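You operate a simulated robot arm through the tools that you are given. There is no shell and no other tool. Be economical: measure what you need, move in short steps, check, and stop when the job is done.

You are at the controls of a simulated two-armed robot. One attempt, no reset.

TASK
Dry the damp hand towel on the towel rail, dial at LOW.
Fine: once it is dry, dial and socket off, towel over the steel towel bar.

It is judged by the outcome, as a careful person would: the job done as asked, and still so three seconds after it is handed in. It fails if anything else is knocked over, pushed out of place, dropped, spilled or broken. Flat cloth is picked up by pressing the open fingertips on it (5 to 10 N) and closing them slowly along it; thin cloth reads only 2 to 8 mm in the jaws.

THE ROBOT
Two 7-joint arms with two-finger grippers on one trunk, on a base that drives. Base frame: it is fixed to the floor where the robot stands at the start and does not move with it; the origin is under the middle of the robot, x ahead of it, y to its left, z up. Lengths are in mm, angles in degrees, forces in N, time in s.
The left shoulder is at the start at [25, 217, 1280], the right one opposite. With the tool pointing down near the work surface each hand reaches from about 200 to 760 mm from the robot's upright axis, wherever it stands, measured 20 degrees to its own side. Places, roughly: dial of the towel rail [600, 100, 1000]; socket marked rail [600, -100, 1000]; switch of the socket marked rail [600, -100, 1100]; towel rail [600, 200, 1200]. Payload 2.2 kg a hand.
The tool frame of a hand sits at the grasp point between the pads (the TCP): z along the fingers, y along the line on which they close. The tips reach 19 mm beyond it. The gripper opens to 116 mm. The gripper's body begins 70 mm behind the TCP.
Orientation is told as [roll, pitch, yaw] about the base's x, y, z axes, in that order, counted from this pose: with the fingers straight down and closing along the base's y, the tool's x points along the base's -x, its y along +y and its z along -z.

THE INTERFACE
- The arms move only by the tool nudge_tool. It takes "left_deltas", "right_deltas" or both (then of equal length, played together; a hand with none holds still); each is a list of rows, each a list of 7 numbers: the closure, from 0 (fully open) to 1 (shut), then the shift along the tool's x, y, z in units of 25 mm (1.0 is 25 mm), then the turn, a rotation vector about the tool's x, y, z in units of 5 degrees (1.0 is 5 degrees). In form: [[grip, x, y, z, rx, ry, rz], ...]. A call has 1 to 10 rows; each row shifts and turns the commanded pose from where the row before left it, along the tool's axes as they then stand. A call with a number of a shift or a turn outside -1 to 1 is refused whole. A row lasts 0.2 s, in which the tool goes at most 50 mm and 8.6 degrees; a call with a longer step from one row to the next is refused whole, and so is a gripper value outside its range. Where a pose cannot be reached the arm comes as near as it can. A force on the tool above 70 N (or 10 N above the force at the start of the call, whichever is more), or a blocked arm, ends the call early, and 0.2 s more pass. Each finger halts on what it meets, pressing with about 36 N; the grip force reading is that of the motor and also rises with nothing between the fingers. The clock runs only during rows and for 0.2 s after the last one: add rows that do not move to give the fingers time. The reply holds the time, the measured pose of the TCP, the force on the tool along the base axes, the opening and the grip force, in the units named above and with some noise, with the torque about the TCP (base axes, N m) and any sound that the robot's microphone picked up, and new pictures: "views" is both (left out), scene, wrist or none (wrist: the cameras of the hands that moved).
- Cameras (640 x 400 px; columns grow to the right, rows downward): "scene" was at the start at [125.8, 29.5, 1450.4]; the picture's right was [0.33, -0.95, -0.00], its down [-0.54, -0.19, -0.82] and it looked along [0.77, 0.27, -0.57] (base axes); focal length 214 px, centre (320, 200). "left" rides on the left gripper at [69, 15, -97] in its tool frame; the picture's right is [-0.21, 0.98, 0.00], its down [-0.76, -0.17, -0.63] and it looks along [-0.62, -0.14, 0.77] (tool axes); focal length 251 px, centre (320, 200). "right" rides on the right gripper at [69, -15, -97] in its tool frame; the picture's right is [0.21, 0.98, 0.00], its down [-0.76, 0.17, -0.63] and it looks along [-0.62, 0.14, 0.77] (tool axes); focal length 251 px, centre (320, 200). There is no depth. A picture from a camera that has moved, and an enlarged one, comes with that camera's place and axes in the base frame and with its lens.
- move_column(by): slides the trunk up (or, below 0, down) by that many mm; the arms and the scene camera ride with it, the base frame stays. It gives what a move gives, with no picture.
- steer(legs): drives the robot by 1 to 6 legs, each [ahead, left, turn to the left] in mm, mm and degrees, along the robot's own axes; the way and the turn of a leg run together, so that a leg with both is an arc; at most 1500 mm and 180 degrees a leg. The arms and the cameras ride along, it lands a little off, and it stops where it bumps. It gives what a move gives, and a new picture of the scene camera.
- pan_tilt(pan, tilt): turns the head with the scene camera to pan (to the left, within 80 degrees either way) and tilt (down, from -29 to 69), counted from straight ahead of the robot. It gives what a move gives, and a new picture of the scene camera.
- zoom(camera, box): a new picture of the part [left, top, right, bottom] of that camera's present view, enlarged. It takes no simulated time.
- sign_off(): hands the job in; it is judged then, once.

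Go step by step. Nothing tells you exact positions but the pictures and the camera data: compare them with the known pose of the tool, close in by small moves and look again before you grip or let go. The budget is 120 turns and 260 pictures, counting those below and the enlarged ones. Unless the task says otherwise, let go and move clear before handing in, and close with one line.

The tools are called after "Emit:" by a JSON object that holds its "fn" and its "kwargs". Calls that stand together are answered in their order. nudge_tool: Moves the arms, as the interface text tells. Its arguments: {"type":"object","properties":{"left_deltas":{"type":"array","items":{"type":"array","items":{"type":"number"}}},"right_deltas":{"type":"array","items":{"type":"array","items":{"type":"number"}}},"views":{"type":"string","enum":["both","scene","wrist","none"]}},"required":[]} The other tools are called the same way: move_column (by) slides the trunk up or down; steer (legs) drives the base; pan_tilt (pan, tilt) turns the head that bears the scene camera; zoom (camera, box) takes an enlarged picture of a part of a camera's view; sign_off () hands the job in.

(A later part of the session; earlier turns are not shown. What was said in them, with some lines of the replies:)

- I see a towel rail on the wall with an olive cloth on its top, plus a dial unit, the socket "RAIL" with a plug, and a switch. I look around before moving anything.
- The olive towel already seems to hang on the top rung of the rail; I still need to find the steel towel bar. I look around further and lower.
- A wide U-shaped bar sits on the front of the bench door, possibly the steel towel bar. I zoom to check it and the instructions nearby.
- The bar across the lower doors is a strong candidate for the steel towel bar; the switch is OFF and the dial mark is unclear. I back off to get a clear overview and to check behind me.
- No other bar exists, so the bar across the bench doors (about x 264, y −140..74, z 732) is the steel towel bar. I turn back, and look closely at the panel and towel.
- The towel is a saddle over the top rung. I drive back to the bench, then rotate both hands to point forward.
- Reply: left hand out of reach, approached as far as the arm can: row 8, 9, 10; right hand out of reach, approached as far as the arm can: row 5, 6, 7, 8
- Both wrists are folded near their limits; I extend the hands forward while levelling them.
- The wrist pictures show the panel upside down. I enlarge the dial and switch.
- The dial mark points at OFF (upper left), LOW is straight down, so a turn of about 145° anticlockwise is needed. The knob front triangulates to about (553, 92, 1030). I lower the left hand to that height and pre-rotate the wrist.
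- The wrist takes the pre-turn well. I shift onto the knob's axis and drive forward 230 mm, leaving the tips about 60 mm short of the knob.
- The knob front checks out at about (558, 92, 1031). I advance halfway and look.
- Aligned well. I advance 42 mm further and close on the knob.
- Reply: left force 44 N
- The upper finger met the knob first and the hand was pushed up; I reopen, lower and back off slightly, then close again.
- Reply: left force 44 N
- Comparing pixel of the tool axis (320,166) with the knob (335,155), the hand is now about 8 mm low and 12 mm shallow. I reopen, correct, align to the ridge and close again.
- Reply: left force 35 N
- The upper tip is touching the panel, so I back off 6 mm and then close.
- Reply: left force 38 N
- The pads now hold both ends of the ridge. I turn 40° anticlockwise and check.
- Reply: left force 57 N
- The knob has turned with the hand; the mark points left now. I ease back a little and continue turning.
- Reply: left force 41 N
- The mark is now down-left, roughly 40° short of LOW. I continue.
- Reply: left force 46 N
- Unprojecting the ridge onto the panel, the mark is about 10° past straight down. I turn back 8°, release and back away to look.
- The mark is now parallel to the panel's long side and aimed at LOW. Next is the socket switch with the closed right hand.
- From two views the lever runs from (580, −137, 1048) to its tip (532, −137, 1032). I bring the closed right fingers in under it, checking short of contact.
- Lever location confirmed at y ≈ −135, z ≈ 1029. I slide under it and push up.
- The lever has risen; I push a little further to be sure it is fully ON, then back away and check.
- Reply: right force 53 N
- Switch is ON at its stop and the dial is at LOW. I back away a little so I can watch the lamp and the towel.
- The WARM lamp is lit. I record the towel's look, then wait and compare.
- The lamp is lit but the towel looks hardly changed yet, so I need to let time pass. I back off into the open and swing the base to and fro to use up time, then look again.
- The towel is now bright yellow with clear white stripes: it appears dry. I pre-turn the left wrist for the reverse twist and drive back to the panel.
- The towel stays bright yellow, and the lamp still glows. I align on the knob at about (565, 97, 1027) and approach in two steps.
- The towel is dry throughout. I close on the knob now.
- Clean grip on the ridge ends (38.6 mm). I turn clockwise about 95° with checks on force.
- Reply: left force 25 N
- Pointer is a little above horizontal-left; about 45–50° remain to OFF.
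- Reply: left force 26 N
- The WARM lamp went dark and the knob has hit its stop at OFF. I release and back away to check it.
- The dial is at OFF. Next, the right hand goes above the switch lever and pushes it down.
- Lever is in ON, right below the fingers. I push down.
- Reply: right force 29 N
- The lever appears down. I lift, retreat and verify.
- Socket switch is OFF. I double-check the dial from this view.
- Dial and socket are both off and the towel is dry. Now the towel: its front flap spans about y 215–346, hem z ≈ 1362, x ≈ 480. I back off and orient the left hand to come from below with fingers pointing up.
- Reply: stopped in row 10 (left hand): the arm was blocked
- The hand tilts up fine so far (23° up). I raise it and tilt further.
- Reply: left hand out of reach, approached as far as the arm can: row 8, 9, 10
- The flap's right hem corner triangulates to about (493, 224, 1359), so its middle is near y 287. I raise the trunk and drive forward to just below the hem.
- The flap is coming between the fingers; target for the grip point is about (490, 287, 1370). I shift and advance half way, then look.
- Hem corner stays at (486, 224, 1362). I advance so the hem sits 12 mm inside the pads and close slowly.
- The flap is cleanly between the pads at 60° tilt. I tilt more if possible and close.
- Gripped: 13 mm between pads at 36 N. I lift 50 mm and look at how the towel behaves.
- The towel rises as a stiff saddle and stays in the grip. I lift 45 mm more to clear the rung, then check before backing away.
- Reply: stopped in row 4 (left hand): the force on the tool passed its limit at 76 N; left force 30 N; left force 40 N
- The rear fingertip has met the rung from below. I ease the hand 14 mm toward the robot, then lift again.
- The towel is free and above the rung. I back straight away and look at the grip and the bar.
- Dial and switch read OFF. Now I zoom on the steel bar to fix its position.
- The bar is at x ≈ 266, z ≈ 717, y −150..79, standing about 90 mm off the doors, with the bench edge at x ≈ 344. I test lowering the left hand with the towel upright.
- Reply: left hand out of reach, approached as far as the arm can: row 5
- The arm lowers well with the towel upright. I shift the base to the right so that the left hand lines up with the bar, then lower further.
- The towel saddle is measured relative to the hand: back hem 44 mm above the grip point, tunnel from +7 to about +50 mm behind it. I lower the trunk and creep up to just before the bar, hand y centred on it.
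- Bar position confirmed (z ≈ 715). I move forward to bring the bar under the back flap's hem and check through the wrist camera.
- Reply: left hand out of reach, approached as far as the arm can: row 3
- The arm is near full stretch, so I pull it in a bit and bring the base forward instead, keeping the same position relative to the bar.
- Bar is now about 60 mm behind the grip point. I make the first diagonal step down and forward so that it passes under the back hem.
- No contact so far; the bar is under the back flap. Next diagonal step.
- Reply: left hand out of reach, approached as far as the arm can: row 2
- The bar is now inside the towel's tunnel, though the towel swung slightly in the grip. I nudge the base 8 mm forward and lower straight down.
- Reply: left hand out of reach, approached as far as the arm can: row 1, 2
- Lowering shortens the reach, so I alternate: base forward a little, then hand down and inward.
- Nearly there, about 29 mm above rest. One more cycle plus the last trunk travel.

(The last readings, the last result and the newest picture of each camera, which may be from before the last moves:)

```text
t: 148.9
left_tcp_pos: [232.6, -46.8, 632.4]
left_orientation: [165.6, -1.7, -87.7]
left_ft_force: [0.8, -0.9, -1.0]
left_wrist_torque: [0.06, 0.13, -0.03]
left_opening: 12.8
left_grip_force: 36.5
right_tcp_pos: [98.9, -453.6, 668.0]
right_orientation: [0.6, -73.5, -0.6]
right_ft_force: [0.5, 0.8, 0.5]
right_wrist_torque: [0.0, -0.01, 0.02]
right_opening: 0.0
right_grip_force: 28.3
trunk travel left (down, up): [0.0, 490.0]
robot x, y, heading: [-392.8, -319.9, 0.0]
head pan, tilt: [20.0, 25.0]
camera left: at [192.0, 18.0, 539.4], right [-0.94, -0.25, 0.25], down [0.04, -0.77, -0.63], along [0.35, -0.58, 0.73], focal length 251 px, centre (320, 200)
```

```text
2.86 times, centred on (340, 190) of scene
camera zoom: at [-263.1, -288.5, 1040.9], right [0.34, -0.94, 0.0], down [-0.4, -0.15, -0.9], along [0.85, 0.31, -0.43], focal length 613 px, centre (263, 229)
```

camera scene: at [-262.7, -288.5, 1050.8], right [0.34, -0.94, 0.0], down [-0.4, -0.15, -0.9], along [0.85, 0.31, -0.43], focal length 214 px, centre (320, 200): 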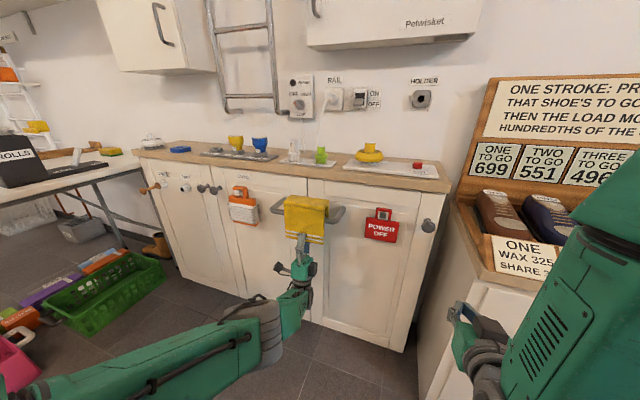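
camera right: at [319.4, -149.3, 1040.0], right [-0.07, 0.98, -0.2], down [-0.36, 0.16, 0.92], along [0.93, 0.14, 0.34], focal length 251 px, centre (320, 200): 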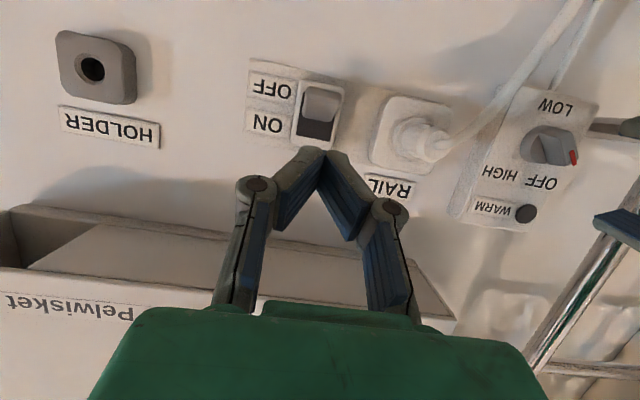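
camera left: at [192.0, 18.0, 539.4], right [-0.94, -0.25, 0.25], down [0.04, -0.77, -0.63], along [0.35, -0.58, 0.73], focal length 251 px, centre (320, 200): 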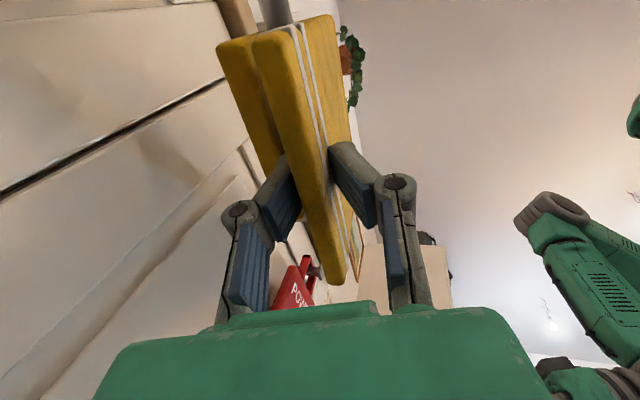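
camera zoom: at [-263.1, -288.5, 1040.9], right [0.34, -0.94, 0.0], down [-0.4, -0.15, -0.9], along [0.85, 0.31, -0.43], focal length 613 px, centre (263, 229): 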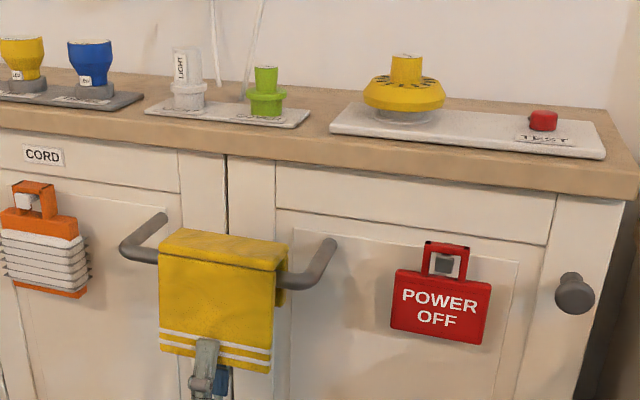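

The towel is level and about 6 mm above rest. I lower the last bit until contact.

Emit:
{"fn": "nudge_tool", "kwargs": {"left_deltas": [[1, 0, 0.0, -0.2, 0, 0, 0], [1, 0, 0.0, -0.2, 0, 0, 0], [1, 0, 0, 0, 0, 0, 0]], "views": "none"}}

Emit:
{"fn": "zoom", "kwargs": {"camera": "scene", "box": [240, 140, 400, 260]}}

```text
t: 149.7
left_tcp_pos: [230.8, -48.6, 622.7]
left_orientation: [165.8, -1.7, -87.7]
left_ft_force: [5.0, 0.7, 9.5]
left_wrist_torque: [-0.68, 0.02, -0.04]
left_opening: 12.4
left_grip_force: 35.6
right_tcp_pos: [98.7, -453.1, 668.6]
right_orientation: [0.7, -73.6, -0.7]
right_ft_force: [1.0, 0.9, 0.0]
right_wrist_torque: [0.02, 0.02, -0.03]
right_opening: 0.0
right_grip_force: 28.8
trunk travel left (down, up): [0.0, 490.0]
robot x, y, heading: [-389.5, -318.3, -0.2]
head pan, tilt: [20.0, 25.0]
```

```text
3.33 times, centred on (320, 200) of scene
camera zoom: at [-264.2, -288.8, 1041.2], right [0.34, -0.94, 0.0], down [-0.4, -0.15, -0.9], along [0.85, 0.31, -0.43], focal length 715 px, centre (320, 200)
```

zoom: 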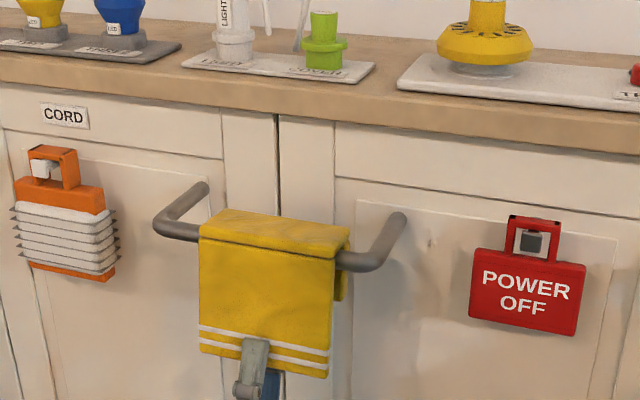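

It rests on the bar (upward force felt). I open slowly a little and check that the towel stays.

Emit:
{"fn": "nudge_tool", "kwargs": {"left_deltas": [[0.85, 0, 0, 0, 0, 0, 0], [0.8, 0, 0, 0, 0, 0, 0], [0.75, 0, 0, 0, 0, 0, 0], [0.7, 0, 0, 0, 0, 0, 0], [0.65, 0, 0, 0, 0, 0, 0]], "views": "both"}}

Emit:
{"fn": "zoom", "kwargs": {"camera": "scene", "box": [240, 140, 400, 260]}}

```text
t: 150.9
left_tcp_pos: [230.1, -47.8, 623.3]
left_orientation: [165.6, -1.7, -87.6]
left_ft_force: [-0.7, -0.1, 0.2]
left_wrist_torque: [-0.01, 0.0, 0.0]
left_opening: 40.7
left_grip_force: 0.0
right_tcp_pos: [99.1, -454.0, 668.4]
right_orientation: [0.6, -73.6, -0.7]
right_ft_force: [0.2, 0.4, 0.1]
right_wrist_torque: [0.0, -0.01, 0.01]
right_opening: 0.0
right_grip_force: 28.9
trunk travel left (down, up): [0.0, 490.0]
robot x, y, heading: [-391.3, -318.8, -0.0]
head pan, tilt: [20.0, 25.0]
camera scene: at [-263.4, -288.4, 1040.9], right [0.34, -0.94, 0.0], down [-0.4, -0.15, -0.9], along [0.85, 0.31, -0.43], focal length 214 px, centre (320, 200)
camera left: at [189.3, 17.6, 529.9], right [-0.94, -0.25, 0.25], down [0.04, -0.77, -0.63], along [0.35, -0.58, 0.73], focal length 251 px, centre (320, 200)
```

scene: 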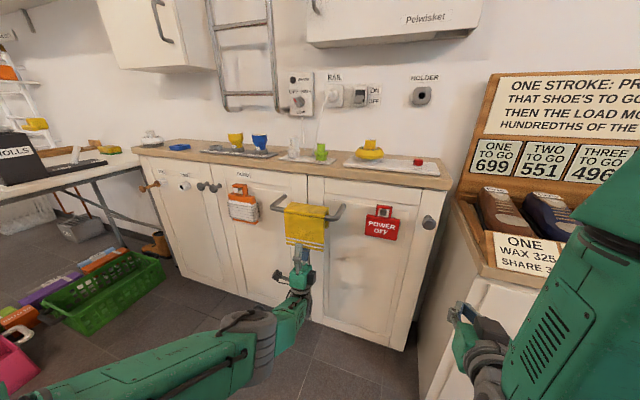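
left: 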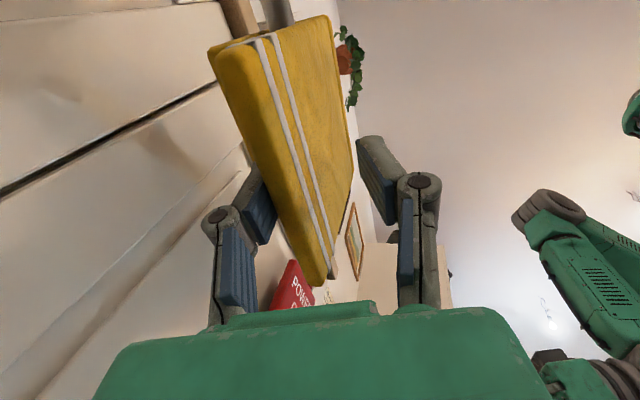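

```text
3.33 times, centred on (320, 200) of scene
camera zoom: at [-263.4, -288.4, 1040.9], right [0.34, -0.94, 0.0], down [-0.4, -0.15, -0.9], along [0.85, 0.31, -0.43], focal length 715 px, centre (320, 200)
```

zoom: 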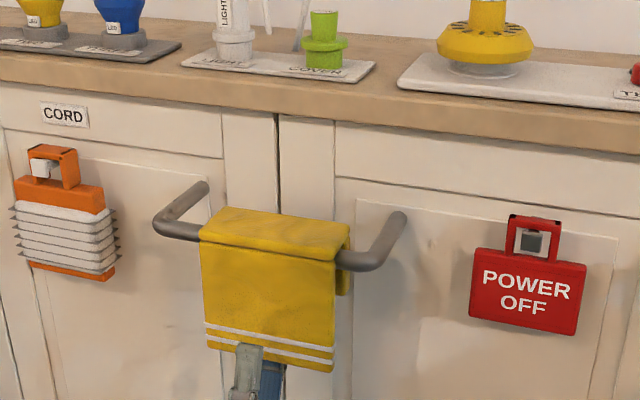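

The towel hangs on the bar by itself. I open wider for clearance and withdraw downward along the fingers.

Emit:
{"fn": "nudge_tool", "kwargs": {"left_deltas": [[0.5, 0, 0, 0, 0, 0, 0], [0.3, 0, 0, 0, 0, 0, 0], [0.15, 0, 0, 0, 0, 0, 0], [0.15, 0, -0.1, -0.6, 0, 0, 0], [0.15, 0, -0.05, -0.6, 0, 0, 0], [0.15, 0, 0, -0.6, 0, 0, 0], [0.15, 0, 0, 0, 0, 0, 0]], "views": "wrist"}}

Emit:
{"fn": "zoom", "kwargs": {"camera": "scene", "box": [240, 140, 400, 260]}}

```text
t: 152.5
left_tcp_pos: [209.8, -43.6, 591.6]
left_orientation: [165.6, -1.7, -87.6]
left_ft_force: [-0.1, 0.2, -0.4]
left_wrist_torque: [-0.02, 0.0, -0.01]
left_opening: 98.5
left_grip_force: 0.0
left hand out of reach, approached as far as the arm can: row 4, 5, 6
right_tcp_pos: [99.1, -452.7, 668.1]
right_orientation: [0.6, -73.5, -0.5]
right_ft_force: [-0.2, 0.3, -0.5]
right_wrist_torque: [-0.03, -0.03, 0.01]
right_opening: 0.0
right_grip_force: 28.7
trunk travel left (down, up): [0.0, 490.0]
robot x, y, heading: [-392.5, -319.6, -0.2]
head pan, tilt: [20.0, 25.0]
camera left: at [167.7, 20.8, 498.5], right [-0.94, -0.25, 0.25], down [0.04, -0.77, -0.63], along [0.35, -0.58, 0.73], focal length 251 px, centre (320, 200)
```

left: 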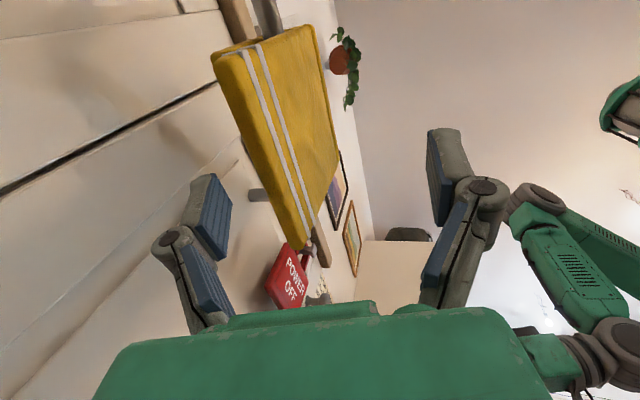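

```text
3.33 times, centred on (320, 200) of scene
camera zoom: at [-263.5, -288.3, 1040.9], right [0.34, -0.94, 0.0], down [-0.4, -0.15, -0.9], along [0.85, 0.31, -0.43], focal length 715 px, centre (320, 200)
```

zoom: 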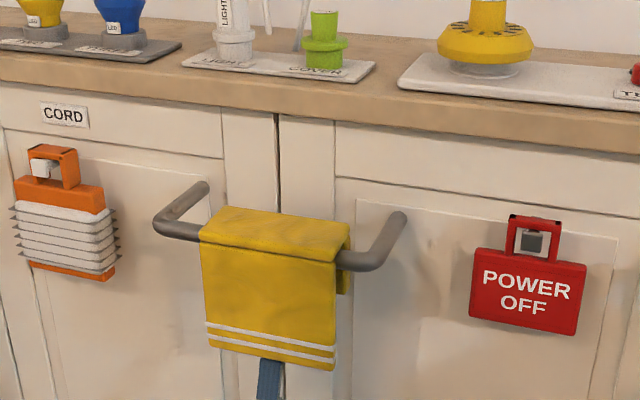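

The rear fingertip is barely below the hem. I tip the hand forward (lowering the rear finger) while going down a bit more.

Emit:
{"fn": "nudge_tool", "kwargs": {"left_deltas": [[0.15, 0, -0.1, -0.3, 1, 0, 0], [0.15, 0, -0.1, -0.3, 1, 0, 0], [0.15, 0, -0.1, -0.3, 1, 0, 0], [0.15, 0, -0.1, -0.3, 1, 0, 0], [0.15, 0, 0, 0, 0, 0, 0]], "views": "wrist"}}

Emit:
{"fn": "zoom", "kwargs": {"camera": "scene", "box": [240, 160, 400, 280]}}

```text
t: 153.7
left_tcp_pos: [206.2, -46.0, 562.3]
left_orientation: [145.6, -1.7, -87.7]
left_ft_force: [0.0, -0.6, 0.2]
left_wrist_torque: [-0.02, 0.01, 0.01]
left_opening: 98.7
left_grip_force: 0.2
right_tcp_pos: [98.8, -452.7, 666.8]
right_orientation: [0.7, -73.7, -0.6]
right_ft_force: [0.0, 0.2, -0.3]
right_wrist_torque: [0.02, 0.0, 0.0]
right_opening: 0.0
right_grip_force: 28.6
trunk travel left (down, up): [0.0, 490.0]
robot x, y, heading: [-391.6, -316.9, -0.2]
head pan, tilt: [20.0, 25.0]
camera left: at [136.7, 18.4, 487.2], right [-0.8, -0.23, 0.56], down [-0.19, -0.78, -0.59], along [0.57, -0.58, 0.58], focal length 251 px, centre (320, 200)
```

left: 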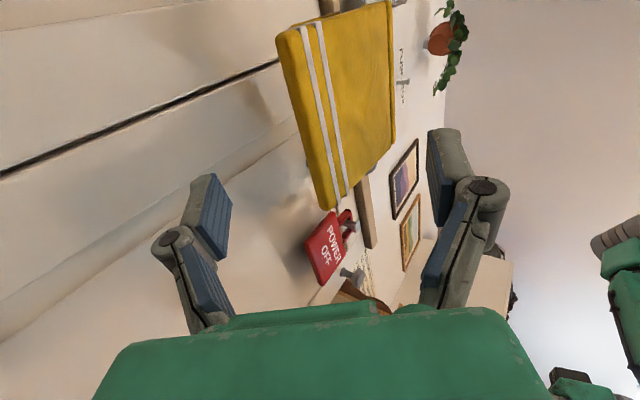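

```text
3.33 times, centred on (320, 220) of scene
camera zoom: at [-263.6, -289.1, 1040.9], right [0.34, -0.94, 0.0], down [-0.4, -0.14, -0.9], along [0.85, 0.31, -0.43], focal length 715 px, centre (320, 133)
```

zoom: 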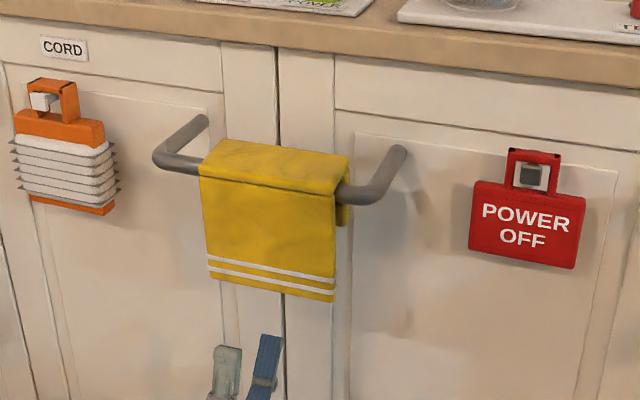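

The fingers are clear below the towel, which hangs squarely on the bar. I back the robot straight away and take a final look.

Emit:
{"fn": "steer", "kwargs": {"legs": [[-300, 0, 0]]}}

Emit:
{"fn": "zoom", "kwargs": {"camera": "scene", "box": [210, 60, 450, 230]}}

Emit:
{"fn": "zoom", "kwargs": {"camera": "scene", "box": [270, 80, 370, 140]}}

```text
t: 155.7
left_tcp_pos: [-91.3, -49.9, 560.7]
left_orientation: [145.6, -1.6, -88.2]
left_ft_force: [-0.5, 0.2, -0.5]
left_wrist_torque: [-0.02, 0.03, 0.0]
left_opening: 98.7
left_grip_force: 0.0
right_tcp_pos: [-202.4, -456.4, 668.9]
right_orientation: [0.7, -73.6, -1.2]
right_ft_force: [0.0, -0.7, -0.2]
right_wrist_torque: [-0.04, -0.02, 0.01]
right_opening: 0.1
right_grip_force: 29.0
trunk travel left (down, up): [0.0, 490.0]
robot x, y, heading: [-687.2, -323.1, -0.7]
head pan, tilt: [20.0, 25.0]
camera scene: at [-562.7, -288.7, 1041.0], right [0.33, -0.94, 0.0], down [-0.4, -0.14, -0.9], along [0.85, 0.3, -0.43], focal length 214 px, centre (320, 200)
```

scene: 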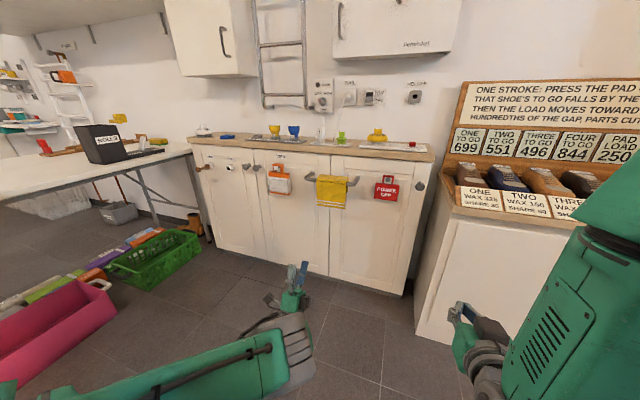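

```text
2.35 times, centred on (330, 145) of scene
camera zoom: at [-562.7, -288.7, 1041.0], right [0.33, -0.94, 0.0], down [-0.4, -0.14, -0.9], along [0.85, 0.3, -0.43], focal length 505 px, centre (296, 329)
```

zoom: 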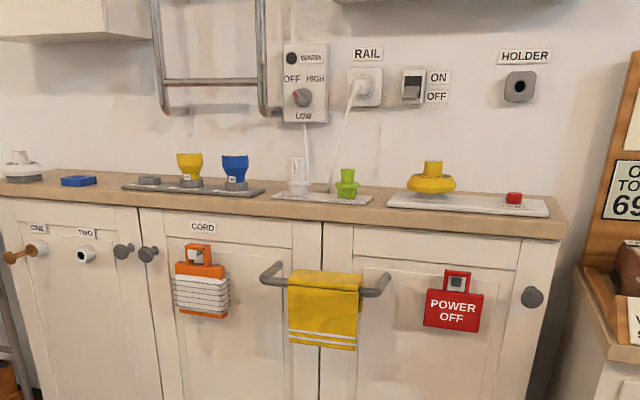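

```text
6.40 times, centred on (320, 110) of scene
camera zoom: at [-562.7, -288.7, 1041.0], right [0.33, -0.94, 0.0], down [-0.4, -0.14, -0.9], along [0.85, 0.3, -0.43], focal length 1373 px, centre (320, 776)
```

zoom: 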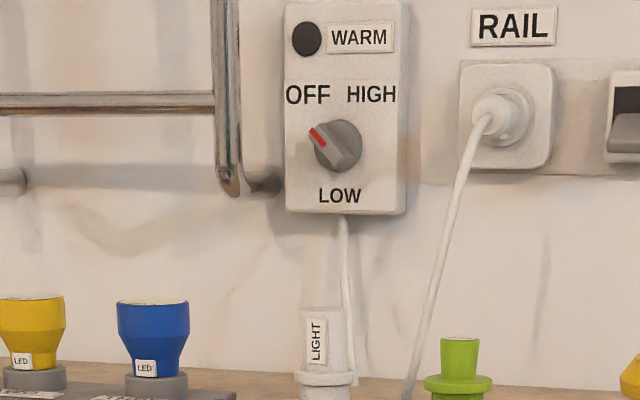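

The dry towel hangs on the steel bar. The dial is at OFF, the lamp is dark, the switch is down at OFF and everything else is in its place, so I hand in.

Emit:
{"fn": "sign_off", "kwargs": {}}

```text
The job is handed in.
```

The hand towel dried on the rail at LOW and now hangs over the steel towel bar; the dial and the RAIL socket are both off, and nothing else was moved.
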